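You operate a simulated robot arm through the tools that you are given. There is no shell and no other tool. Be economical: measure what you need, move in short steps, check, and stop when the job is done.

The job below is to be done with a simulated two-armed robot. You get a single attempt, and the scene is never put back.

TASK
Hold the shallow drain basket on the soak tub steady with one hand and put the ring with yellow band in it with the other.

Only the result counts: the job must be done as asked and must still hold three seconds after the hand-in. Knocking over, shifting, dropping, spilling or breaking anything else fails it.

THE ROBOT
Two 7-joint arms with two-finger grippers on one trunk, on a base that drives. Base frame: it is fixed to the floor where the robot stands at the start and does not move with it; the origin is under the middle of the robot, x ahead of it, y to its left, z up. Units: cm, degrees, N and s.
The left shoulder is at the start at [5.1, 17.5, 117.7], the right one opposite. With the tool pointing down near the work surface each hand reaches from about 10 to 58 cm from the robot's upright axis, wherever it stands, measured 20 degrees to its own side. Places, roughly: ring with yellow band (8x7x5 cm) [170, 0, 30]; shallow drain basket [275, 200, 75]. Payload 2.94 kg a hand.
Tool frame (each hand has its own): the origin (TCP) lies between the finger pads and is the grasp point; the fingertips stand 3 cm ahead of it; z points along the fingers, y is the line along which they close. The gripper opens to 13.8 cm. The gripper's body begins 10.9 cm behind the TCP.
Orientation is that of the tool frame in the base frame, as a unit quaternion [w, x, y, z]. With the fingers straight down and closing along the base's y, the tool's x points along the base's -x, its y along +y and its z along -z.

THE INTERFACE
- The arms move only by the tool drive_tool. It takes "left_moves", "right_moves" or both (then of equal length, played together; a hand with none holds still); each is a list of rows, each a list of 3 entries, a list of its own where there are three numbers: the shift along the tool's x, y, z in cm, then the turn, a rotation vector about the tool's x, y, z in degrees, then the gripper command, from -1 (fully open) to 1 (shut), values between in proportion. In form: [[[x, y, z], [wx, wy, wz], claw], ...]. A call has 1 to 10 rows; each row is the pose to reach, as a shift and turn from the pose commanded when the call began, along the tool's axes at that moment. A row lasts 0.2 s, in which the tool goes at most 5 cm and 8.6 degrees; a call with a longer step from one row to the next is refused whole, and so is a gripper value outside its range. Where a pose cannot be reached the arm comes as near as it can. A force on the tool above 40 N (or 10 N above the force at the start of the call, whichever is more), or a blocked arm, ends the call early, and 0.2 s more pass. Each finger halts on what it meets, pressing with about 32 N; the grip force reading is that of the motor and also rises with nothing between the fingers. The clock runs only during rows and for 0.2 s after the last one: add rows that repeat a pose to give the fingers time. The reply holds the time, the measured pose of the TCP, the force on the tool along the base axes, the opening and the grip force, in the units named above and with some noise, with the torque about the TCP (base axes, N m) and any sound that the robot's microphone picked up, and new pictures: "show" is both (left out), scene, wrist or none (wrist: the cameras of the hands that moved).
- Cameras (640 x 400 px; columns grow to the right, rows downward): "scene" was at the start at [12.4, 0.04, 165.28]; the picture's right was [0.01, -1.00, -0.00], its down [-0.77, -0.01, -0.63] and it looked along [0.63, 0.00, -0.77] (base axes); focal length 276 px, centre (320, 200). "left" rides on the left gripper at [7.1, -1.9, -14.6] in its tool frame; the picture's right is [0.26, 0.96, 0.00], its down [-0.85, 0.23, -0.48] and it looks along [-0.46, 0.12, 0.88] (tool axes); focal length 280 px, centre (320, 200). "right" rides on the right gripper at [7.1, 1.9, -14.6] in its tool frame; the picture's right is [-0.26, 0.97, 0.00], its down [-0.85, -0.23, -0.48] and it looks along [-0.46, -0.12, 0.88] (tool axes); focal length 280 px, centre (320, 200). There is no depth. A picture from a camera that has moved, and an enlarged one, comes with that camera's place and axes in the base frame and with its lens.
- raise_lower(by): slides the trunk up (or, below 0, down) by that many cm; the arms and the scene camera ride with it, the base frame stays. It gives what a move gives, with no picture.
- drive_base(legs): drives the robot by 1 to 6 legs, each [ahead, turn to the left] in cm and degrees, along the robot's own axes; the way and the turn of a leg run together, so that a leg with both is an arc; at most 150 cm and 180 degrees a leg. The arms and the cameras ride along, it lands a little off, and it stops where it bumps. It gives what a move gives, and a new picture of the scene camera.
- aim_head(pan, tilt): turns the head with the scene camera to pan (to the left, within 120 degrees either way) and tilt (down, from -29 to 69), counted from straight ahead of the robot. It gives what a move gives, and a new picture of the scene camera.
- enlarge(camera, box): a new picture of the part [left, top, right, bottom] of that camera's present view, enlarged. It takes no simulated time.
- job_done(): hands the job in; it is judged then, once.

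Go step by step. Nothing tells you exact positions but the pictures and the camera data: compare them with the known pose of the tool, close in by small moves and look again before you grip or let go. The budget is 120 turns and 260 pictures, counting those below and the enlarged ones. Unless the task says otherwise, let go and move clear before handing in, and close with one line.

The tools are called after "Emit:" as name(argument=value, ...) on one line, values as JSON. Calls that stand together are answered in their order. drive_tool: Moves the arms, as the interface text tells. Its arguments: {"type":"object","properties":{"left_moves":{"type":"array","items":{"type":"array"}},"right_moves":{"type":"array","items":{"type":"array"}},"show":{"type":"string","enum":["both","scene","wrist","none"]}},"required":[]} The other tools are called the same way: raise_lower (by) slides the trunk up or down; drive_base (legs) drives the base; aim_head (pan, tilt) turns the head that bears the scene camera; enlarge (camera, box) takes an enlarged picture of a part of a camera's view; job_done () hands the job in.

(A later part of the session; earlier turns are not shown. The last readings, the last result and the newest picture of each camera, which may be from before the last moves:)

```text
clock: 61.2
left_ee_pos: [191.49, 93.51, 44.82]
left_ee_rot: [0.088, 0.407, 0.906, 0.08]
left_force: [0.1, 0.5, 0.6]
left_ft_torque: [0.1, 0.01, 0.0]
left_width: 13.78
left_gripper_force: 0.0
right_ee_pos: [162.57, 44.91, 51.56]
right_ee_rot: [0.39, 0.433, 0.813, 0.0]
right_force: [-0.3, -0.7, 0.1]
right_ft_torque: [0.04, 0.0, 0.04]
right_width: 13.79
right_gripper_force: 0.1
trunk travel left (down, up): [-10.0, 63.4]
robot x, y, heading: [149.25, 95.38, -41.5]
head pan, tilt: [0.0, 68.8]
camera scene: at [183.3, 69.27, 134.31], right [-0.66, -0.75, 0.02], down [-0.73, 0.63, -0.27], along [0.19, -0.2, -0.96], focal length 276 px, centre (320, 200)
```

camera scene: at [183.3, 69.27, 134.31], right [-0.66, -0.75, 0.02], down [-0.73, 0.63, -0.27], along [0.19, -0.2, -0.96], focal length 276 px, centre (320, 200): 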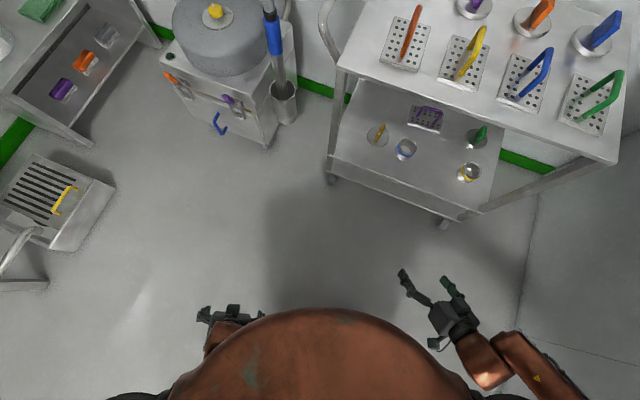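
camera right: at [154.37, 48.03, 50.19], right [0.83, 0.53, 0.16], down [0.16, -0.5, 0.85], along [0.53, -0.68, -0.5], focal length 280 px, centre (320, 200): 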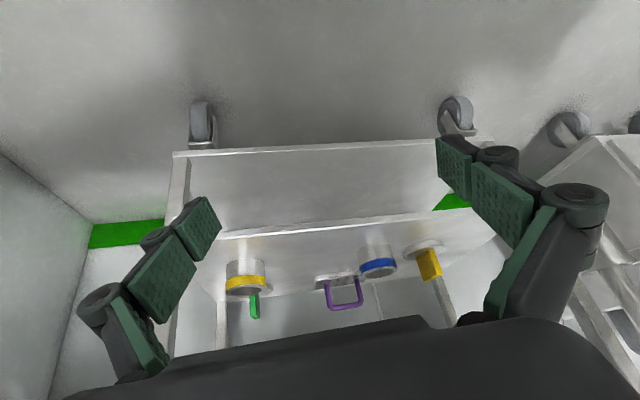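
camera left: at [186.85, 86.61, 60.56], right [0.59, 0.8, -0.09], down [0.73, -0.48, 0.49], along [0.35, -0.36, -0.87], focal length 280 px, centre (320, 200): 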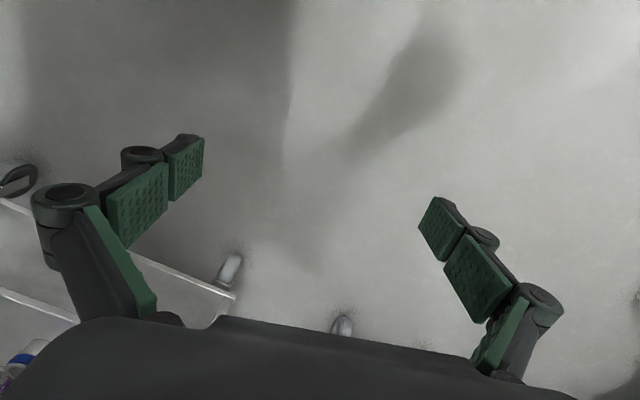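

A button-like click was heard and the body leans a few degrees. I check where the right elbow and the left arm touch.

Emit:
aim_head(pan=-80, tilt=60)

Emit:
aim_head(pan=60, tilt=65)

```text
clock: 62.8
left_ee_pos: [190.36, 90.04, 45.74]
left_ee_rot: [0.097, 0.398, 0.911, 0.043]
left_force: [-0.4, 1.3, -1.2]
left_ft_torque: [0.0, -0.03, -0.02]
left_width: 13.81
left_gripper_force: 0.1
right_ee_pos: [162.79, 45.08, 51.52]
right_ee_rot: [0.402, 0.427, 0.81, 0.006]
right_force: [-0.5, 0.9, -0.2]
right_ft_torque: [0.02, 0.01, 0.05]
right_width: 13.81
right_gripper_force: 0.1
trunk travel left (down, up): [-10.0, 63.4]
robot x, y, heading: [150.88, 96.12, -39.0]
head pan, tilt: [-80.0, 60.0]
camera scene: at [173.98, 68.58, 136.0], right [-0.87, 0.48, 0.07], down [0.4, 0.78, -0.49], along [-0.29, -0.4, -0.87], focal length 276 px, centre (320, 200)
```

scene: 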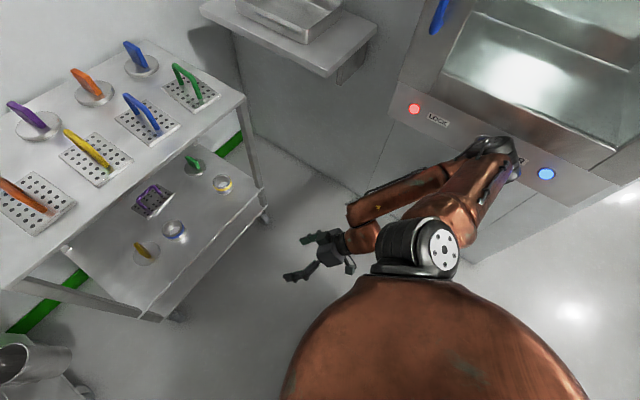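

```text
clock: 65.0
left_ee_pos: [189.37, 88.93, 45.86]
left_ee_rot: [0.094, 0.411, 0.906, 0.028]
left_force: [-0.1, 0.3, -0.2]
left_ft_torque: [-0.04, -0.01, 0.03]
left_width: 13.81
left_gripper_force: 0.1
right_ee_pos: [162.64, 43.89, 51.3]
right_ee_rot: [0.41, 0.418, 0.811, -0.006]
right_force: [0.1, 0.9, -0.1]
right_ft_torque: [-0.03, 0.01, -0.02]
right_width: 13.82
right_gripper_force: 0.0
trunk travel left (down, up): [-10.0, 63.4]
robot x, y, heading: [151.33, 96.98, -39.0]
head pan, tilt: [60.0, 65.0]
camera scene: at [181.14, 79.49, 135.82], right [0.36, -0.93, -0.04], down [-0.86, -0.31, -0.4], along [0.36, 0.18, -0.91], focal length 276 px, centre (320, 200)
```

scene: 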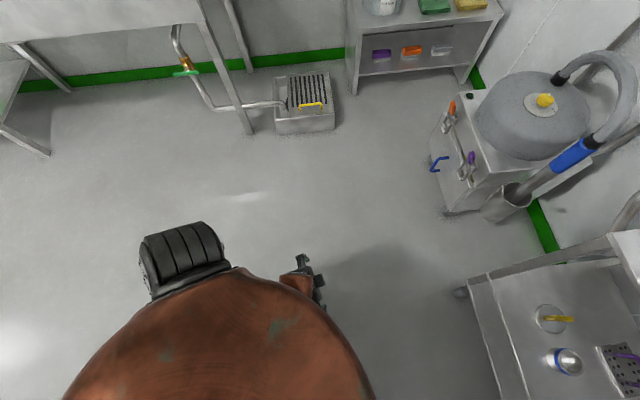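

The elbow rests on the pass box's middle button, whose light has now changed. I straighten and lower the right hand to draw the elbow off it.

Emit:
drive_tool(right_moves=[[[0.5, -0.2, 2.1], [2.3, 6.5, -2], -1], [[0.8, -0.3, 4.2], [4.5, 13, -3.9], -1], [[1.2, -0.5, 6.3], [6.8, 19.7, -5.9], -1], [[1.6, -0.7, 8.4], [9.1, 26.2, -7.8], -1], [[2, -0.8, 10.5], [11.4, 32.8, -9.8], -1], [[2.4, -1, 12.6], [13.6, 39.3, -11.7], -1], [[2.8, -1.1, 14.7], [15.9, 45.9, -13.7], -1], [[2.8, -1.1, 14.7], [15.9, 45.9, -13.7], -1]], show="scene")

Emit:
aim_head(pan=-60, tilt=60)

```text
clock: 65.3
left_ee_pos: [191.17, 89.97, 46.46]
left_ee_rot: [0.127, 0.384, 0.912, 0.061]
left_force: [0.0, 0.1, 0.0]
left_ft_torque: [-0.11, -0.01, -0.1]
left_width: 13.79
left_gripper_force: 0.0
right_ee_pos: [161.74, 43.67, 51.3]
right_ee_rot: [0.417, 0.43, 0.801, -0.007]
right_force: [0.0, 1.3, -0.1]
right_ft_torque: [-0.16, 0.0, -0.08]
right_width: 13.8
right_gripper_force: 0.1
trunk travel left (down, up): [-10.0, 63.4]
robot x, y, heading: [152.07, 96.84, -36.8]
head pan, tilt: [60.0, 65.0]
stopped in row 1 (left hand): the arm was blocked; the commanded pose is now the measured one
camera scene: at [181.26, 79.46, 136.07], right [0.39, -0.92, -0.05], down [-0.85, -0.34, -0.41], along [0.36, 0.2, -0.91], focal length 276 px, centre (320, 200)
```

scene: 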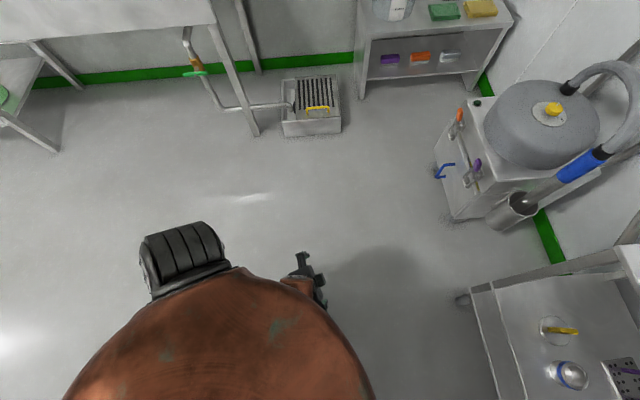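

```text
clock: 67.3
left_ee_pos: [189.5, 91.56, 46.7]
left_ee_rot: [0.122, 0.401, 0.907, 0.034]
left_force: [-0.4, 0.2, -0.5]
left_ft_torque: [-0.01, 0.01, -0.03]
left_width: 13.77
left_gripper_force: 0.0
right_ee_pos: [159.79, 45.85, 51.49]
right_ee_rot: [0.399, 0.429, 0.81, -0.023]
right_force: [0.4, -0.1, -0.6]
right_ft_torque: [0.03, 0.02, 0.01]
right_width: 13.81
right_gripper_force: 0.1
trunk travel left (down, up): [-10.0, 63.4]
robot x, y, heading: [152.3, 97.34, -39.0]
head pan, tilt: [-60.0, 60.0]
camera scene: at [173.23, 79.31, 137.77], right [-0.99, 0.16, 0.02], down [0.13, 0.84, -0.53], along [-0.1, -0.52, -0.85], focal length 276 px, centre (320, 200)
```

scene: 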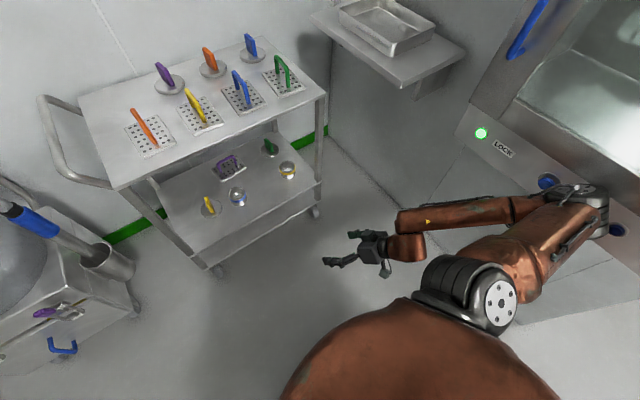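

The pass-box light is back to green, so that was only a momentary press. Now I free the left arm with small steps, forward and down.

Emit:
drive_tool(left_moves=[[[-1, 0.5, 1], [0, 0, 0], -1], [[-2, 1, 2], [0, 0, 0], -1], [[-3, 1.5, 3], [0, 0, 0], -1], [[-4.5, 2, 4.5], [0, 0, 0], -1], [[-6, 2.5, 6], [0, 0, 0], -1], [[-8, 3, 8], [0, 0, 0], -1], [[-10, 4, 10], [0, 0, 0], -1], [[-12, 5, 12], [0, 0, 0], -1], [[-14, 6, 14], [0, 0, 0], -1], [[-14, 6, 14], [0, 0, 0], -1]], show="wrist")

```text
clock: 69.5
left_ee_pos: [204.24, 82.68, 36.66]
left_ee_rot: [0.115, 0.412, 0.904, 0.017]
left_force: [0.1, -0.2, 0.4]
left_ft_torque: [0.01, 0.01, -0.02]
left_width: 13.79
left_gripper_force: 0.0
right_ee_pos: [159.87, 45.82, 51.37]
right_ee_rot: [0.398, 0.43, 0.81, -0.023]
right_force: [1.0, -0.1, -0.4]
right_ft_torque: [-0.02, -0.01, 0.01]
right_width: 13.8
right_gripper_force: 0.0
trunk travel left (down, up): [-10.0, 63.4]
robot x, y, heading: [151.97, 97.43, -39.4]
head pan, tilt: [-60.0, 60.0]
camera left: at [195.06, 87.86, 49.37], right [0.55, 0.83, 0.07], down [0.6, -0.45, 0.66], along [0.58, -0.32, -0.75], focal length 280 px, centre (320, 200)
```

left: 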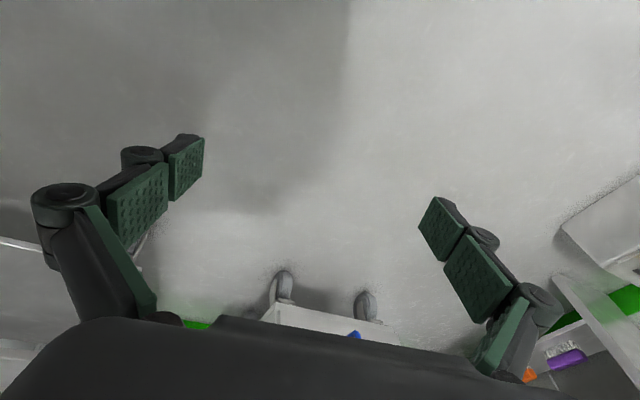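

The left arm is free. Now I straighten the right hand as planned.

Emit:
drive_tool(right_moves=[[[0.5, -0.2, 2.1], [2.3, 6.5, -2], -1], [[0.8, -0.3, 4.2], [4.5, 13, -3.9], -1], [[1.2, -0.5, 6.3], [6.8, 19.7, -5.9], -1], [[1.6, -0.7, 8.4], [9.1, 26.2, -7.8], -1], [[2, -0.8, 10.5], [11.4, 32.8, -9.8], -1], [[2.4, -1, 12.6], [13.6, 39.3, -11.7], -1], [[2.8, -1.1, 14.7], [15.9, 45.9, -13.7], -1], [[2.8, -1.1, 14.7], [15.9, 45.9, -13.7], -1]], show="scene")

```text
clock: 71.3
left_ee_pos: [203.9, 82.4, 36.87]
left_ee_rot: [0.117, 0.412, 0.903, 0.021]
left_force: [-0.5, 0.1, -0.7]
left_ft_torque: [0.02, -0.03, -0.04]
left_width: 13.78
left_gripper_force: 0.1
right_ee_pos: [166.99, 41.26, 38.5]
right_ee_rot: [-0.014, 0.355, 0.935, -0.005]
right_force: [-0.1, 0.1, 1.1]
right_ft_torque: [0.05, 0.02, 0.03]
right_width: 13.79
right_gripper_force: 0.1
trunk travel left (down, up): [-10.0, 63.4]
robot x, y, heading: [152.41, 97.08, -39.4]
head pan, tilt: [-60.0, 60.0]
camera scene: at [169.96, 75.13, 137.28], right [-0.99, 0.16, 0.0], down [0.14, 0.86, -0.5], along [-0.08, -0.49, -0.87], focal length 276 px, centre (320, 200)
```

scene: 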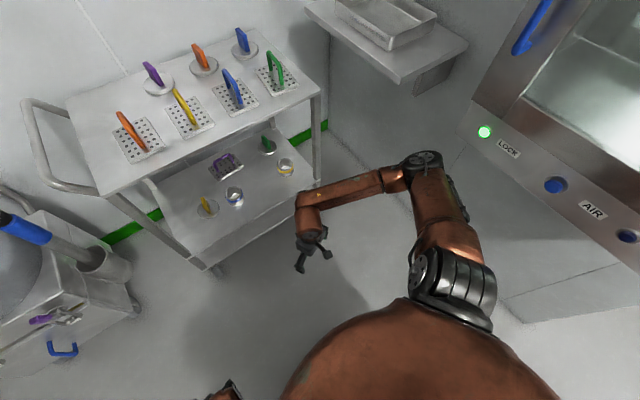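

Everything is free again and upright. I drive to a standing place with the ring about 78 cm ahead and 32 cm to the right, well clear of the pass box.

Emit:
drive_base(legs=[[0, -12], [24, 0]])

Emit:
drive_base(legs=[[0, -11]])

```text
clock: 73.9
left_ee_pos: [214.9, 53.11, 36.78]
left_ee_rot: [0.119, 0.505, 0.855, 0.008]
left_force: [0.5, 0.5, -0.8]
left_ft_torque: [0.0, 0.0, -0.01]
left_width: 13.8
left_gripper_force: 0.1
right_ee_pos: [169.96, 20.61, 38.64]
right_ee_rot: [-0.014, 0.451, 0.892, -0.004]
right_force: [0.0, 0.2, 1.2]
right_ft_torque: [0.0, 0.02, -0.02]
right_width: 13.8
right_gripper_force: 0.0
trunk travel left (down, up): [-10.0, 63.4]
robot x, y, heading: [166.79, 78.2, -51.0]
head pan, tilt: [-60.0, 60.0]
camera scene: at [179.73, 52.83, 137.28], right [-0.93, 0.36, 0.0], down [0.31, 0.81, -0.5], along [-0.18, -0.47, -0.87], focal length 276 px, centre (320, 200)
```

scene: 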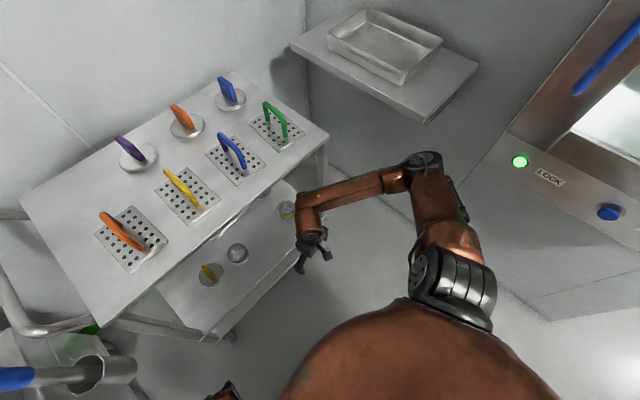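

```text
clock: 75.0
left_ee_pos: [209.16, 44.5, 36.74]
left_ee_rot: [0.119, 0.582, 0.804, -0.004]
left_force: [0.1, 0.0, -0.1]
left_ft_torque: [-0.01, 0.0, 0.03]
left_width: 13.82
left_gripper_force: 0.0
right_ee_pos: [159.1, 20.91, 38.57]
right_ee_rot: [-0.014, 0.534, 0.846, -0.002]
right_force: [0.2, -0.2, 0.5]
right_ft_torque: [-0.04, 0.0, -0.03]
right_width: 13.82
right_gripper_force: 0.0
trunk travel left (down, up): [-10.0, 63.4]
robot x, y, heading: [166.32, 78.06, -61.9]
head pan, tilt: [-60.0, 60.0]
camera scene: at [174.67, 50.82, 137.28], right [-0.85, 0.53, 0.0], down [0.46, 0.74, -0.5], along [-0.26, -0.42, -0.87], focal length 276 px, centre (320, 200)
```

scene: 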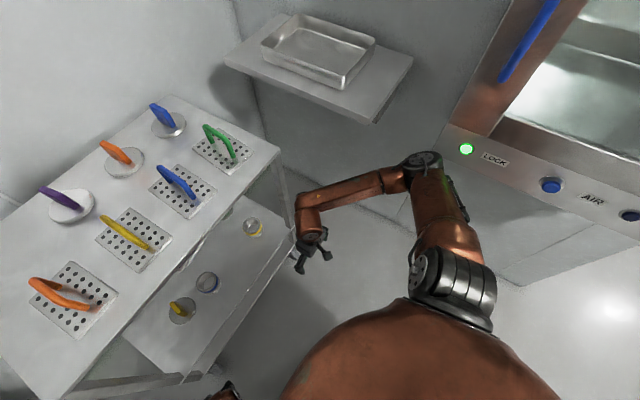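

I am placed well. I bring the right hand to a pre-grasp about 12 cm in front of the ring, tilting it 45° on the way.

Emit:
drive_tool(right_moves=[[[-2.7, 0.3, 0], [0.2, -6.6, 0.8], -1], [[-5.4, 0.7, 0], [0.3, -13.2, 1.6], -1], [[-8.2, 1, 0], [0.5, -19.8, 2.4], -1], [[-10.9, 1.3, 0], [0.6, -26.4, 3.2], -1], [[-13.6, 1.7, 0.1], [0.8, -33, 4], -1], [[-16.4, 2, 0.1], [0.9, -39.6, 4.8], -1], [[-19.1, 2.3, 0.1], [1.1, -46.2, 5.6], -1], [[-19.1, 2.3, 0.1], [1.1, -46.2, 5.6], -1]])

```text
clock: 76.4
left_ee_pos: [209.11, 44.4, 36.64]
left_ee_rot: [0.117, 0.586, 0.802, -0.004]
left_force: [-0.8, -0.4, -0.7]
left_ft_torque: [0.03, -0.05, -0.03]
left_width: 13.82
left_gripper_force: 0.1
right_ee_pos: [166.63, 8.15, 37.36]
right_ee_rot: [0.246, 0.544, 0.782, -0.179]
right_force: [0.4, 0.9, -1.5]
right_ft_torque: [0.02, -0.03, -0.05]
right_width: 13.9
right_gripper_force: 0.0
trunk travel left (down, up): [-10.0, 63.4]
robot x, y, heading: [166.14, 78.35, -61.9]
head pan, tilt: [-60.0, 60.0]
stopped in row 6 (right hand): the force on the tool passed its limit at 62 N (the readings are from after the stop); the commanded pose is now the measured one
camera scene: at [174.63, 50.64, 137.22], right [-0.85, 0.53, 0.0], down [0.46, 0.73, -0.5], along [-0.27, -0.42, -0.87], focal length 276 px, centre (320, 200)
camera right: at [163.65, 22.12, 45.03], right [0.98, 0.13, 0.14], down [-0.06, -0.46, 0.88], along [0.18, -0.88, -0.45], focal length 280 px, centre (320, 200)
```

scene: 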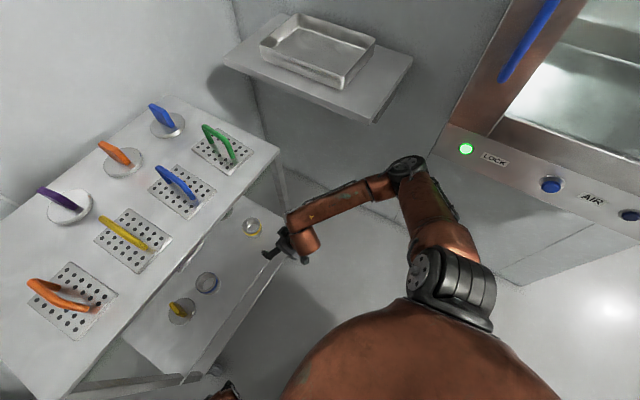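
right: 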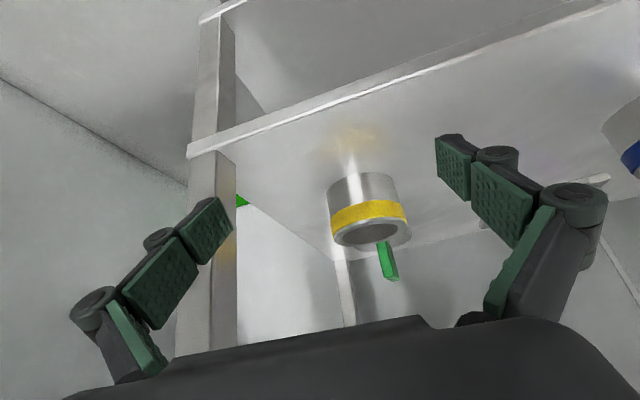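

A finger touched the trolley's corner post, so I back off a little, shift left and narrow the opening. Then I look again.

Emit:
drive_tool(right_moves=[[[1.7, 1, -2.5], [0, 0, 0], -1], [[3.4, 2.1, -4.9], [0, 0, 0], -0.7], [[2.6, 4.6, -4.4], [0, 0, 0], -0.6], [[1.8, 7.2, -3.9], [0, 0, 0], -0.6], [[1.8, 7.2, -3.9], [0, 0, 0], -0.6]])

```text
clock: 77.6
left_ee_pos: [209.09, 44.48, 36.8]
left_ee_rot: [0.118, 0.584, 0.803, -0.004]
left_force: [1.4, -0.7, 0.0]
left_ft_torque: [-0.01, 0.02, 0.0]
left_width: 13.81
left_gripper_force: 0.1
right_ee_pos: [172.01, 13.8, 39.26]
right_ee_rot: [0.246, 0.544, 0.781, -0.181]
right_force: [0.7, 1.2, 0.7]
right_ft_torque: [-0.06, 0.03, -0.04]
right_width: 11.07
right_gripper_force: 0.0
right hand out of reach, approached as far as the arm can: row 2
trunk travel left (down, up): [-10.0, 63.4]
robot x, y, heading: [166.72, 78.1, -62.0]
head pan, tilt: [-60.0, 60.0]
camera scene: at [174.65, 50.82, 137.27], right [-0.85, 0.53, 0.0], down [0.46, 0.73, -0.5], along [-0.27, -0.42, -0.87], focal length 276 px, centre (320, 200)
camera right: at [168.97, 27.94, 46.88], right [0.98, 0.13, 0.14], down [-0.06, -0.46, 0.88], along [0.18, -0.88, -0.45], focal length 280 px, centre (320, 200)
```

scene: 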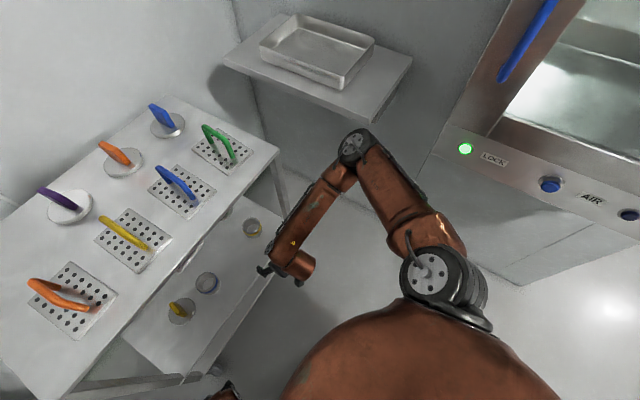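
right: 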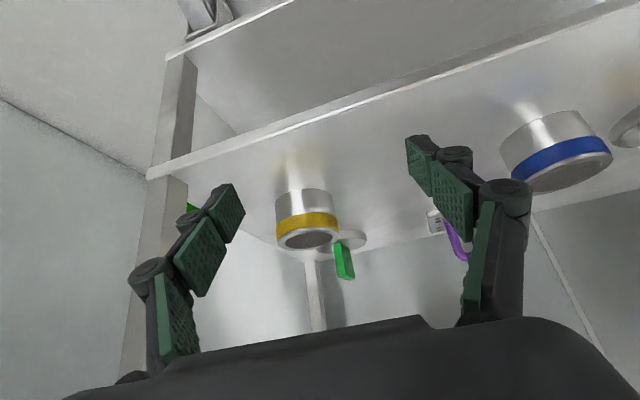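

The ring's centre is about (174, -9), and coming in more from the left side keeps the finger away from the post. I turn the hand about 15° clockwise, tilt it more and go to the pre-grasp.

Emit:
drive_tool(right_moves=[[[0, 0, 0], [3.2, -4.8, 3.9], -0.6], [[0, 0, 0], [6.5, -9.6, 7.7], -0.6], [[0, 0, 0], [9.7, -14.4, 11.6], -0.6], [[-1.6, -0.6, 1.8], [9.7, -14.4, 11.6], -0.6], [[-3.2, -1.2, 3.7], [9.7, -14.4, 11.6], -0.6], [[-4.8, -1.9, 5.5], [9.7, -14.4, 11.6], -0.6], [[-6.4, -2.5, 7.4], [9.7, -14.4, 11.6], -0.6], [[-6.4, -2.5, 7.4], [9.7, -14.4, 11.6], -0.6]])

```text
clock: 79.4
left_ee_pos: [209.14, 44.36, 36.79]
left_ee_rot: [0.118, 0.585, 0.803, -0.004]
left_force: [-0.6, -0.3, -0.3]
left_ft_torque: [-0.02, -0.03, 0.0]
left_width: 13.78
left_gripper_force: 0.0
right_ee_pos: [172.93, 4.1, 37.1]
right_ee_rot: [0.313, 0.611, 0.668, -0.286]
right_force: [-0.4, -0.1, 0.0]
right_ft_torque: [-0.01, 0.0, 0.01]
right_width: 11.05
right_gripper_force: 0.0
trunk travel left (down, up): [-10.0, 63.4]
robot x, y, heading: [166.31, 78.41, -62.1]
head pan, tilt: [-60.0, 60.0]
camera scene: at [174.61, 50.83, 137.28], right [-0.85, 0.53, 0.0], down [0.46, 0.73, -0.5], along [-0.27, -0.42, -0.87], focal length 276 px, centre (320, 200)
camera right: at [173.44, 19.95, 40.94], right [0.98, -0.08, 0.2], down [-0.21, -0.2, 0.96], along [-0.04, -0.98, -0.21], focal length 280 px, centre (320, 200)
```

scene: 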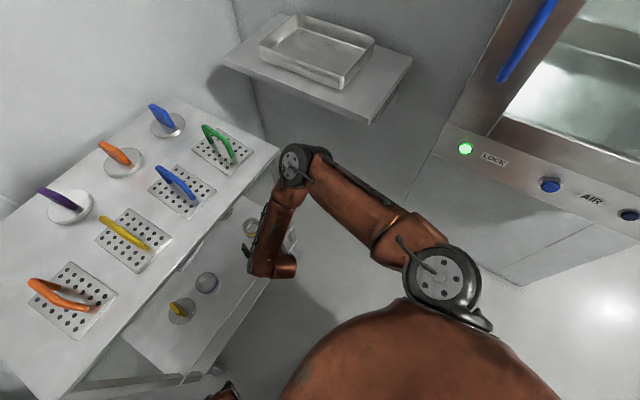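
right: 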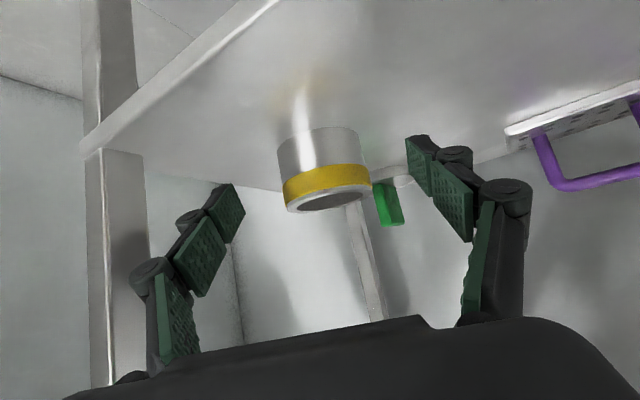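

The hand lines up with the ring, but the elbow hangs near the trolley's top corner. I back the base 4 cm so the arm is straighter, then check.

Emit:
drive_base(legs=[[-4, 0]])

```text
clock: 80.3
left_ee_pos: [207.31, 47.74, 36.64]
left_ee_rot: [0.116, 0.585, 0.803, -0.003]
left_force: [-0.6, -1.3, 0.6]
left_ft_torque: [0.02, 0.07, 0.0]
left_width: 13.76
left_gripper_force: 0.1
right_ee_pos: [171.1, 7.57, 37.0]
right_ee_rot: [0.311, 0.612, 0.668, -0.286]
right_force: [-0.3, 0.3, -0.7]
right_ft_torque: [0.01, -0.01, -0.01]
right_width: 11.04
right_gripper_force: 0.0
trunk travel left (down, up): [-10.0, 63.4]
robot x, y, heading: [164.61, 81.63, -62.4]
head pan, tilt: [-60.0, 60.0]
camera scene: at [173.3, 53.29, 137.15], right [-0.85, 0.53, 0.01], down [0.46, 0.74, -0.5], along [-0.27, -0.42, -0.87], focal length 276 px, centre (320, 200)
```

scene: 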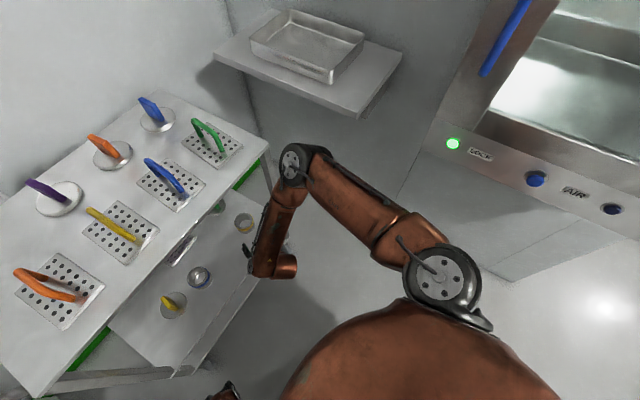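

Good clearance now. I advance toward the ring and stop about 6 cm short to look.

Emit:
drive_tool(right_moves=[[[-1.4, 0.6, 2.5], [0, 0, 0], -0.6], [[-2.8, 1.2, 5], [0, 0, 0], -0.6], [[-4.2, 1.7, 7.4], [0, 0, 0], -0.6], [[-5.7, 1.7, 9.8], [0, 0, 0], -0.6], [[-5.7, 1.7, 9.8], [0, 0, 0], -0.6]])

```text
clock: 81.5
left_ee_pos: [207.24, 47.92, 37.05]
left_ee_rot: [0.12, 0.585, 0.802, -0.005]
left_force: [-0.2, 0.4, 0.6]
left_ft_torque: [0.01, 0.01, 0.04]
left_width: 13.77
left_gripper_force: 0.1
right_ee_pos: [173.84, -3.3, 35.77]
right_ee_rot: [0.314, 0.612, 0.666, -0.287]
right_force: [-0.6, -0.4, -0.6]
right_ft_torque: [0.02, 0.0, -0.04]
right_width: 11.04
right_gripper_force: 0.0
trunk travel left (down, up): [-10.0, 63.4]
robot x, y, heading: [164.46, 81.92, -62.0]
head pan, tilt: [-60.0, 60.0]
camera scene: at [172.74, 54.35, 137.28], right [-0.85, 0.53, 0.0], down [0.46, 0.73, -0.5], along [-0.27, -0.42, -0.87], focal length 276 px, centre (320, 200)
camera right: at [174.32, 12.48, 39.45], right [0.98, -0.08, 0.2], down [-0.22, -0.19, 0.96], along [-0.04, -0.98, -0.21], focal length 280 px, centre (320, 200)
```

scene: 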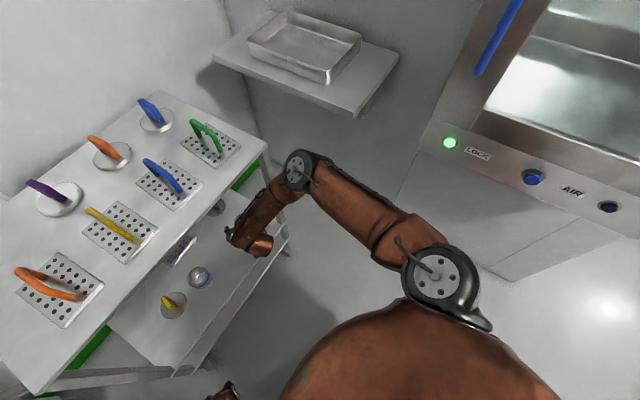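
right: 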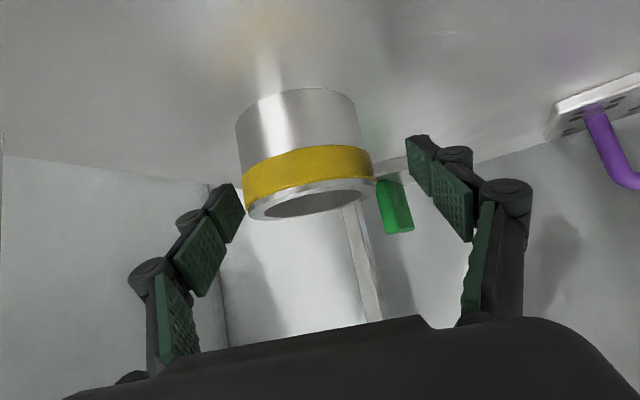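

By parallax the ring's centre is near (173.2, -4, 33), so the hand is almost around it already. I shift 0.8 cm right and slightly down along the fingers, then look before closing.

Emit:
drive_tool(right_moves=[[[0, -0.8, 0], [0, 0, 0], -0.6], [[0.2, -0.8, 1.6], [0, 0, 0], -0.6], [[0.2, -0.8, 1.6], [0, 0, 0], -0.6]], show="wrist")

```text
clock: 82.3
left_ee_pos: [207.15, 47.99, 37.01]
left_ee_rot: [0.12, 0.585, 0.802, -0.005]
left_force: [-0.5, -0.9, 0.1]
left_ft_torque: [0.05, 0.0, 0.0]
left_width: 13.78
left_gripper_force: 0.1
right_ee_pos: [173.02, -4.43, 34.5]
right_ee_rot: [0.314, 0.612, 0.667, -0.287]
right_force: [0.3, 0.3, 0.4]
right_ft_torque: [-0.01, 0.03, -0.01]
right_width: 11.02
right_gripper_force: 0.1
trunk travel left (down, up): [-10.0, 63.4]
robot x, y, heading: [164.76, 82.05, -62.2]
head pan, tilt: [-60.0, 60.0]
camera right: at [173.55, 11.42, 38.09], right [0.98, -0.08, 0.2], down [-0.22, -0.19, 0.96], along [-0.04, -0.98, -0.21], focal length 280 px, centre (320, 200)
```

right: 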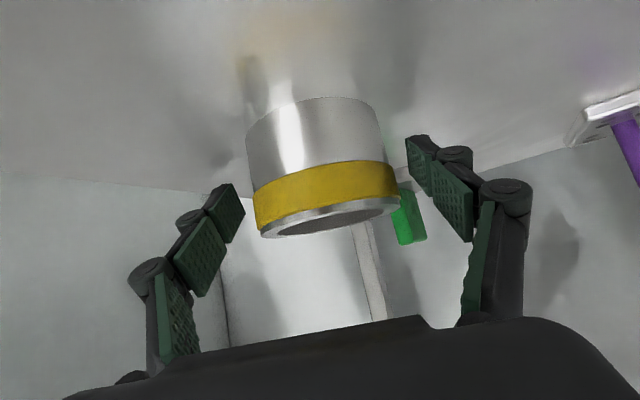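

The ring now sits centred between the fingers. I advance 1.5 cm more and close.

Emit:
drive_tool(right_moves=[[[-0.9, 0, 1.1], [0, 0, 0], -0.6], [[-0.9, 0, 1.1], [0, 0, 0], -0.4], [[-0.9, 0, 1.1], [0, 0, 0], -0.25], [[-0.9, 0, 1.1], [0, 0, 0], 0], [[-0.9, 0, 1.1], [0, 0, 0], 0.3], [[-0.9, 0, 1.1], [0, 0, 0], 1], [[-0.9, 0, 1.1], [0, 0, 0], 1], [[-0.9, 0, 1.1], [0, 0, 0], 1]], show="wrist")

```text
clock: 84.1
left_ee_pos: [207.09, 48.04, 36.91]
left_ee_rot: [0.12, 0.585, 0.802, -0.006]
left_force: [0.1, -0.6, -0.2]
left_ft_torque: [0.0, 0.0, 0.02]
left_width: 13.82
left_gripper_force: 0.1
right_ee_pos: [173.05, -5.71, 34.39]
right_ee_rot: [0.315, 0.611, 0.667, -0.287]
right_force: [1.0, -2.1, 0.5]
right_ft_torque: [0.0, 0.05, -0.01]
right_width: 6.07
right_gripper_force: 32.5
trunk travel left (down, up): [-10.0, 63.4]
robot x, y, heading: [164.78, 81.47, -62.1]
head pan, tilt: [-60.0, 60.0]
camera right: at [173.64, 10.03, 38.07], right [0.98, -0.08, 0.2], down [-0.22, -0.19, 0.96], along [-0.04, -0.98, -0.21], focal length 280 px, centre (320, 200)
```

right: 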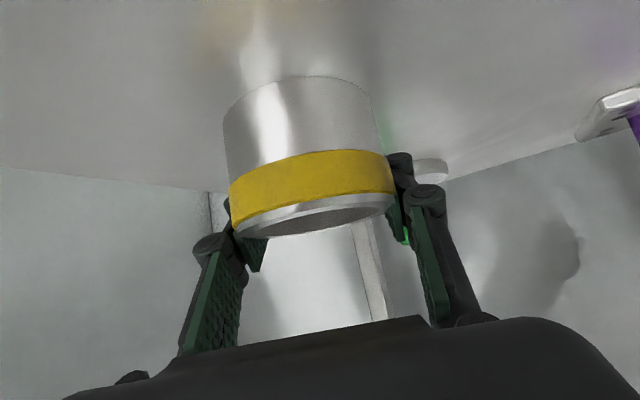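

The fingertips closed on the far upper part of the ring, so this grip is poor. I open again, come back 2 cm and go 1 cm lower.

Emit:
drive_tool(right_moves=[[[0, 0, 0], [0, 0, 0], 0], [[0, 0, 0], [0, 0, 0], -0.3], [[0, 0, 0], [0, 0, 0], -0.6], [[0, 0, 0], [0, 0, 0], -0.6], [[1, 0, -0.8], [0, 0, 0], -0.6], [[2, 0, -0.8], [0, 0, 0], -0.6], [[2, 0, -0.8], [0, 0, 0], -0.6]], show="wrist")

```text
clock: 85.7
left_ee_pos: [207.2, 47.99, 37.03]
left_ee_rot: [0.122, 0.584, 0.802, -0.005]
left_force: [0.7, -0.1, -0.1]
left_ft_torque: [0.0, -0.06, -0.04]
left_width: 13.78
left_gripper_force: 0.1
right_ee_pos: [173.01, -4.15, 33.58]
right_ee_rot: [0.316, 0.61, 0.666, -0.289]
right_force: [0.9, -3.3, 9.8]
right_ft_torque: [-0.23, 0.45, 0.26]
right_width: 11.12
right_gripper_force: 0.4
trunk travel left (down, up): [-10.0, 63.4]
robot x, y, heading: [164.89, 81.66, -62.0]
head pan, tilt: [-60.0, 60.0]
camera right: at [173.5, 11.71, 37.27], right [0.98, -0.08, 0.2], down [-0.22, -0.19, 0.96], along [-0.04, -0.98, -0.2], focal length 280 px, centre (320, 200)
```

right: 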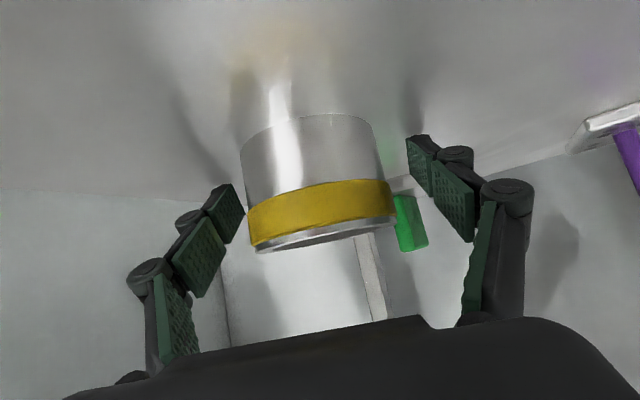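

The tips just touch the shelf, at z about 30.7. I lift half a centimetre and close here.

Emit:
drive_tool(right_moves=[[[-0.5, 0, -0.4], [0, 0, 0], -0.6], [[-0.5, 0, -0.4], [0, 0, 0], -0.4], [[-0.5, 0, -0.4], [0, 0, 0], -0.2], [[-0.5, 0, -0.4], [0, 0, 0], 0.1], [[-0.5, 0, -0.4], [0, 0, 0], 1], [[-0.5, 0, -0.4], [0, 0, 0], 1], [[-0.5, 0, -0.4], [0, 0, 0], 1]], show="wrist")

```text
clock: 87.3
left_ee_pos: [207.23, 48.17, 36.99]
left_ee_rot: [0.121, 0.584, 0.803, -0.006]
left_force: [0.5, 0.3, 0.5]
left_ft_torque: [0.0, 0.02, 0.03]
left_width: 13.79
left_gripper_force: 0.0
right_ee_pos: [172.83, -3.92, 34.25]
right_ee_rot: [0.316, 0.612, 0.665, -0.29]
right_force: [-7.3, 1.5, 13.5]
right_ft_torque: [-0.03, 0.64, -0.17]
right_width: 6.13
right_gripper_force: 31.9
trunk travel left (down, up): [-10.0, 63.4]
robot x, y, heading: [164.63, 81.62, -62.1]
head pan, tilt: [-60.0, 60.0]
camera right: at [173.35, 11.84, 37.9], right [0.98, -0.08, 0.2], down [-0.22, -0.19, 0.96], along [-0.04, -0.98, -0.2], focal length 280 px, centre (320, 200)
```

right: 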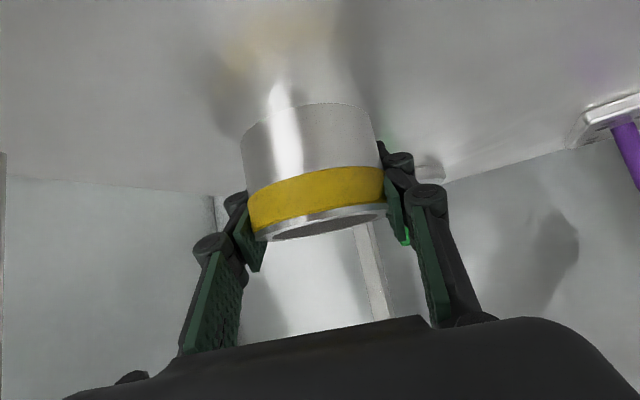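

The width of 6.1 cm came out the same as before, so this is the ring's diameter, and the pads are across its centre. I lift 2.5 cm and check.

Emit:
drive_tool(right_moves=[[[-0.8, 0, -0.6], [0, 0, 0], 1], [[-1.4, 0, -1.2], [0, 0, 0], 1], [[-1.9, 0, -1.6], [0, 0, 0], 1], [[-1.9, 0, -1.6], [0, 0, 0], 1]], show="both")

```text
clock: 88.3
left_ee_pos: [207.22, 48.07, 36.98]
left_ee_rot: [0.121, 0.584, 0.803, -0.005]
left_force: [0.6, 0.4, -0.3]
left_ft_torque: [-0.02, 0.02, 0.01]
left_width: 13.81
left_gripper_force: 0.1
right_ee_pos: [173.02, -3.82, 36.46]
right_ee_rot: [0.314, 0.612, 0.666, -0.288]
right_force: [-0.5, 1.1, -1.4]
right_ft_torque: [-0.03, -0.01, 0.0]
right_width: 6.11
right_gripper_force: 32.3
trunk travel left (down, up): [-10.0, 63.4]
robot x, y, heading: [164.78, 81.77, -62.0]
head pan, tilt: [-60.0, 60.0]
camera scene: at [172.74, 54.31, 137.27], right [-0.85, 0.53, 0.0], down [0.46, 0.73, -0.5], along [-0.27, -0.42, -0.87], focal length 276 px, centre (320, 200)
camera right: at [173.48, 12.02, 40.19], right [0.98, -0.08, 0.2], down [-0.22, -0.19, 0.96], along [-0.04, -0.98, -0.21], focal length 280 px, centre (320, 200)
```

scene: 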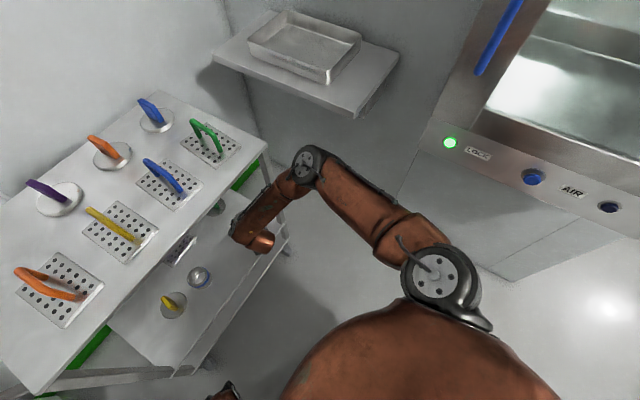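
right: 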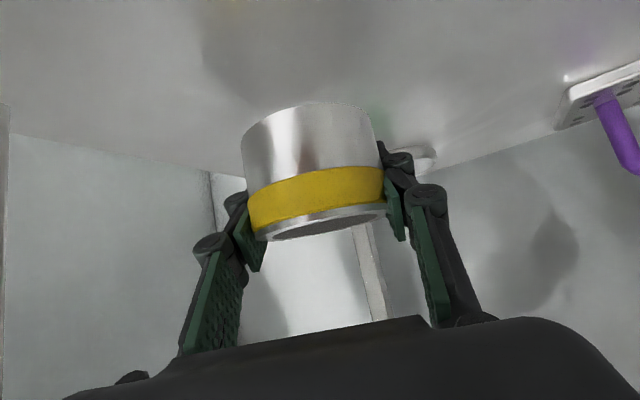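

The ring is held firmly and lifted. I now back the base straight out of the trolley.

Emit:
drive_base(legs=[[-40, 0]])

```text
clock: 89.8
left_ee_pos: [199.73, 61.73, 38.23]
left_ee_rot: [0.133, 0.584, 0.801, -0.012]
left_force: [-0.5, -0.1, 1.0]
left_ft_torque: [-0.07, -0.03, -0.01]
left_width: 13.77
left_gripper_force: 0.2
right_ee_pos: [164.86, 10.03, 38.14]
right_ee_rot: [0.318, 0.626, 0.65, -0.29]
right_force: [-1.6, 1.3, 0.8]
right_ft_torque: [0.03, -0.08, 0.04]
right_width: 6.08
right_gripper_force: 32.1
trunk travel left (down, up): [-10.0, 63.4]
robot x, y, heading: [157.79, 94.98, -62.2]
head pan, tilt: [-60.0, 60.0]
stopped in leg 1: the robot was blocked; the commanded pose is now the measured one
camera scene: at [168.94, 61.29, 136.5], right [-0.84, 0.53, 0.04], down [0.45, 0.75, -0.48], along [-0.29, -0.38, -0.88], focal length 276 px, centre (320, 200)
```

scene: 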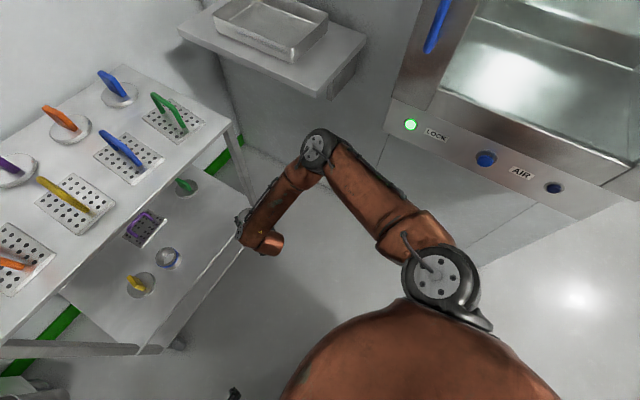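

Something stopped the backing. I look through the right wrist camera and at the body's right side.

Emit:
enlarge(camera="right", box=[0, 0, 640, 400])

Emit:
enlarge(camera="scene", box=[180, 100, 460, 290])

Emit:
aim_head(pan=-110, tilt=55)

```text
1.00 times, centred on (320, 200) of right (not enlarged: the box is as wide or as high as the picture)
camera zoom: at [165.88, 25.92, 41.77], right [0.97, -0.12, 0.22], down [-0.24, -0.18, 0.95], along [-0.07, -0.98, -0.2], focal length 280 px, centre (320, 200)
```

zoom: 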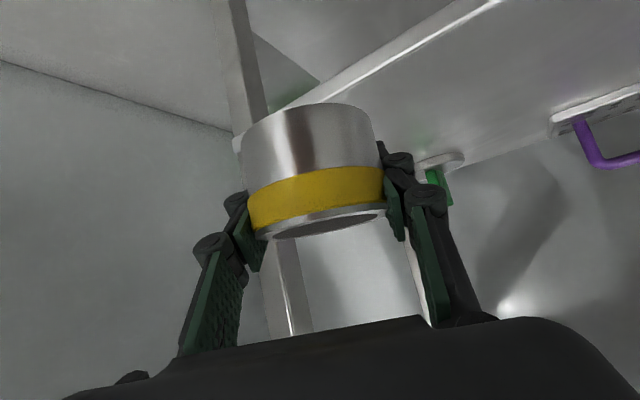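

```text
2.11 times, centred on (320, 195) of scene
camera zoom: at [168.94, 61.29, 136.5], right [-0.84, 0.53, 0.04], down [0.45, 0.75, -0.48], along [-0.29, -0.38, -0.88], focal length 581 px, centre (320, 210)
```

zoom: 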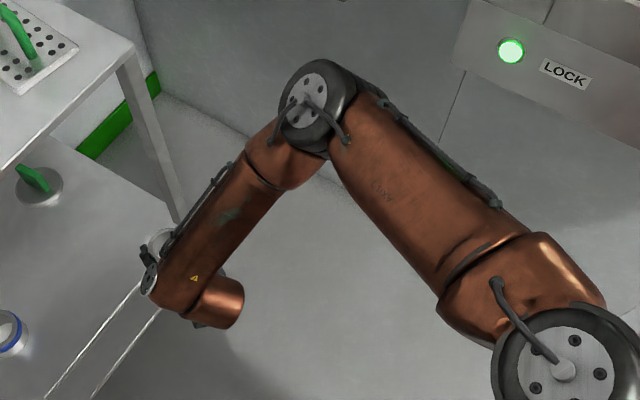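

```text
clock: 91.0
left_ee_pos: [199.34, 62.27, 38.91]
left_ee_rot: [0.141, 0.583, 0.8, -0.017]
left_force: [-0.2, -0.6, -0.4]
left_ft_torque: [0.01, 0.01, 0.03]
left_width: 13.77
left_gripper_force: 0.0
right_ee_pos: [164.79, 10.77, 39.55]
right_ee_rot: [0.331, 0.618, 0.65, -0.293]
right_force: [-0.2, 0.4, -1.9]
right_ft_torque: [-0.02, -0.02, 0.0]
right_width: 6.08
right_gripper_force: 32.4
trunk travel left (down, up): [-10.0, 63.4]
robot x, y, heading: [158.04, 94.84, -62.2]
head pan, tilt: [-110.0, 55.0]
camera scene: at [163.16, 70.12, 137.75], right [-0.13, 0.99, 0.01], down [0.81, 0.12, -0.58], along [-0.57, -0.07, -0.82], focal length 276 px, centre (320, 200)
```

scene: 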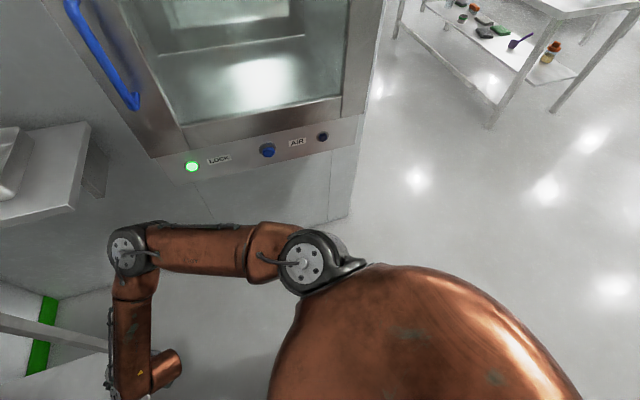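

I see no contact; the folded, forward-leaning body probably just nods when the base reverses hard. I back in short legs.

Emit:
drive_base(legs=[[-6, 0]])

Emit:
drive_base(legs=[[-6, 0]])

```text
clock: 91.9
left_ee_pos: [196.64, 67.66, 38.78]
left_ee_rot: [0.142, 0.583, 0.8, -0.016]
left_force: [0.1, 0.0, -0.1]
left_ft_torque: [0.04, 0.0, 0.05]
left_width: 13.77
left_gripper_force: 0.1
right_ee_pos: [161.9, 15.84, 39.36]
right_ee_rot: [0.329, 0.62, 0.649, -0.295]
right_force: [-0.2, -0.4, -2.3]
right_ft_torque: [0.02, -0.03, 0.0]
right_width: 6.1
right_gripper_force: 32.6
trunk travel left (down, up): [-10.0, 63.4]
robot x, y, heading: [155.26, 99.97, -62.4]
head pan, tilt: [-110.0, 55.0]
camera scene: at [160.33, 75.39, 137.72], right [-0.13, 0.99, 0.02], down [0.81, 0.12, -0.58], along [-0.57, -0.06, -0.82], focal length 276 px, centre (320, 200)
```

scene: 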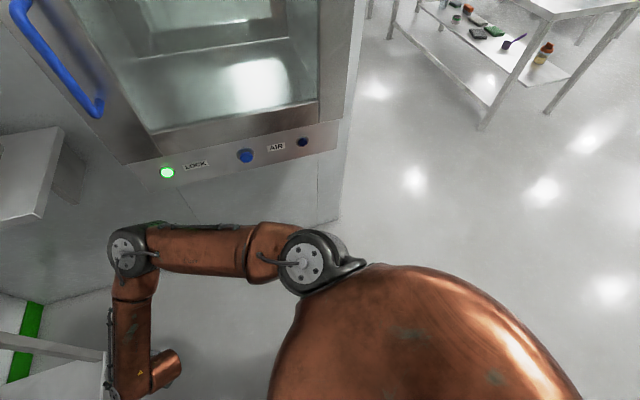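

```text
clock: 93.0
left_ee_pos: [192.62, 75.08, 41.5]
left_ee_rot: [0.173, 0.578, 0.797, -0.032]
left_force: [-0.4, -1.3, 0.1]
left_ft_torque: [0.11, 0.01, 0.01]
left_width: 13.78
left_gripper_force: 0.0
right_ee_pos: [156.25, 23.99, 43.17]
right_ee_rot: [0.333, 0.645, 0.619, -0.301]
right_force: [-0.2, -0.8, -2.2]
right_ft_torque: [-0.01, 0.0, 0.01]
right_width: 6.11
right_gripper_force: 31.8
trunk travel left (down, up): [-10.0, 63.4]
robot x, y, heading: [152.33, 105.52, -62.5]
head pan, tilt: [-110.0, 55.0]
stopped in leg 1: the robot was blocked; the commanded pose is now the measured one
camera scene: at [158.2, 79.41, 137.64], right [-0.13, 0.99, 0.02], down [0.81, 0.12, -0.58], along [-0.58, -0.06, -0.81], focal length 276 px, centre (320, 200)
```

scene: 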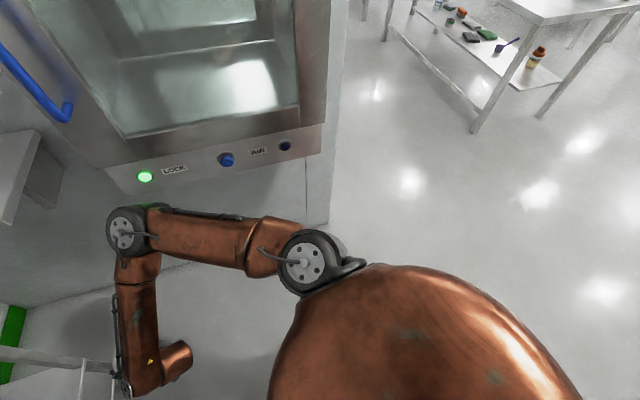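

The hand is out of the trolley, and the elbow seems to brush the pass box. I turn left, which swings the elbow away from it.

Emit:
drive_base(legs=[[0, 20]])

```text
clock: 93.9
left_ee_pos: [193.49, 78.74, 42.84]
left_ee_rot: [0.191, 0.553, 0.81, -0.036]
left_force: [-0.9, 1.3, 0.2]
left_ft_torque: [-0.07, -0.08, 0.01]
left_width: 13.81
left_gripper_force: 0.0
right_ee_pos: [160.03, 25.59, 45.79]
right_ee_rot: [0.364, 0.618, 0.63, -0.298]
right_force: [-1.0, 1.0, -1.3]
right_ft_torque: [-0.02, -0.06, 0.05]
right_width: 6.07
right_gripper_force: 31.7
trunk travel left (down, up): [-10.0, 63.4]
robot x, y, heading: [152.66, 104.97, -59.4]
head pan, tilt: [-110.0, 55.0]
stopped in leg 1: the robot was blocked; the commanded pose is now the measured one
camera scene: at [157.62, 82.89, 137.9], right [-0.18, 0.98, 0.0], down [0.81, 0.15, -0.57], along [-0.56, -0.1, -0.82], focal length 276 px, centre (320, 200)
```

scene: 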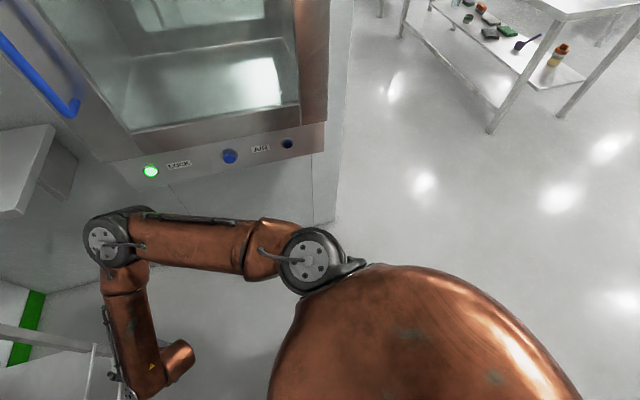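

Still blocked though moving away from the box, so I suspect the left arm is squeezed against my own body. I look at it.

Emit:
aim_head(pan=45, tilt=65)

Emit:
aim_head(pan=115, tilt=60)

```text
clock: 96.3
left_ee_pos: [193.47, 78.74, 42.59]
left_ee_rot: [0.189, 0.553, 0.81, -0.035]
left_force: [0.5, -0.5, -0.1]
left_ft_torque: [0.02, 0.01, 0.03]
left_width: 13.82
left_gripper_force: 0.1
right_ee_pos: [160.33, 25.48, 45.57]
right_ee_rot: [0.363, 0.619, 0.63, -0.297]
right_force: [-0.5, 1.0, -1.8]
right_ft_torque: [-0.03, 0.01, -0.02]
right_width: 6.09
right_gripper_force: 32.0
trunk travel left (down, up): [-10.0, 63.4]
robot x, y, heading: [152.37, 105.75, -59.7]
head pan, tilt: [45.0, 65.0]
camera scene: at [170.74, 82.54, 136.72], right [-0.25, -0.97, 0.0], down [-0.88, 0.23, -0.42], along [0.41, -0.11, -0.91], focal length 276 px, centre (320, 200)
```

scene: 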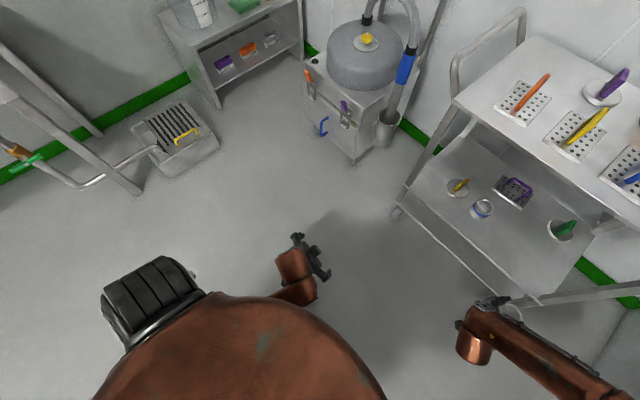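

```text
clock: 97.7
left_ee_pos: [193.51, 78.71, 42.63]
left_ee_rot: [0.19, 0.554, 0.81, -0.035]
left_force: [0.0, 0.2, 0.8]
left_ft_torque: [-0.02, 0.01, 0.0]
left_width: 13.79
left_gripper_force: 0.1
right_ee_pos: [160.28, 25.6, 45.48]
right_ee_rot: [0.363, 0.619, 0.631, -0.296]
right_force: [-0.4, -0.1, -2.5]
right_ft_torque: [-0.02, 0.02, 0.0]
right_width: 6.08
right_gripper_force: 32.0
trunk travel left (down, up): [-10.0, 63.4]
robot x, y, heading: [152.56, 105.26, -59.6]
head pan, tilt: [115.0, 60.0]
camera scene: at [168.65, 89.55, 137.28], right [0.82, -0.57, 0.0], down [-0.49, -0.71, -0.5], along [0.28, 0.41, -0.87], focal length 276 px, centre (320, 200)
```

scene: 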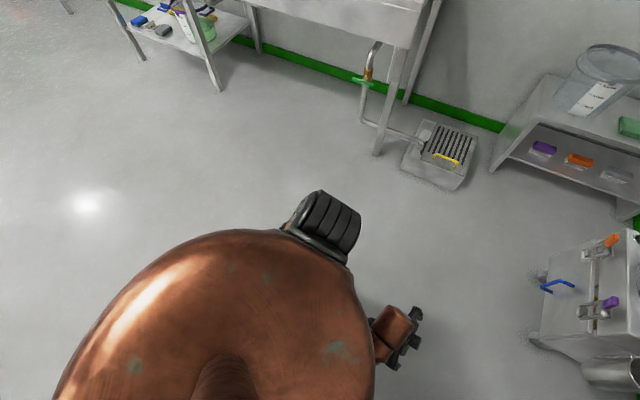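

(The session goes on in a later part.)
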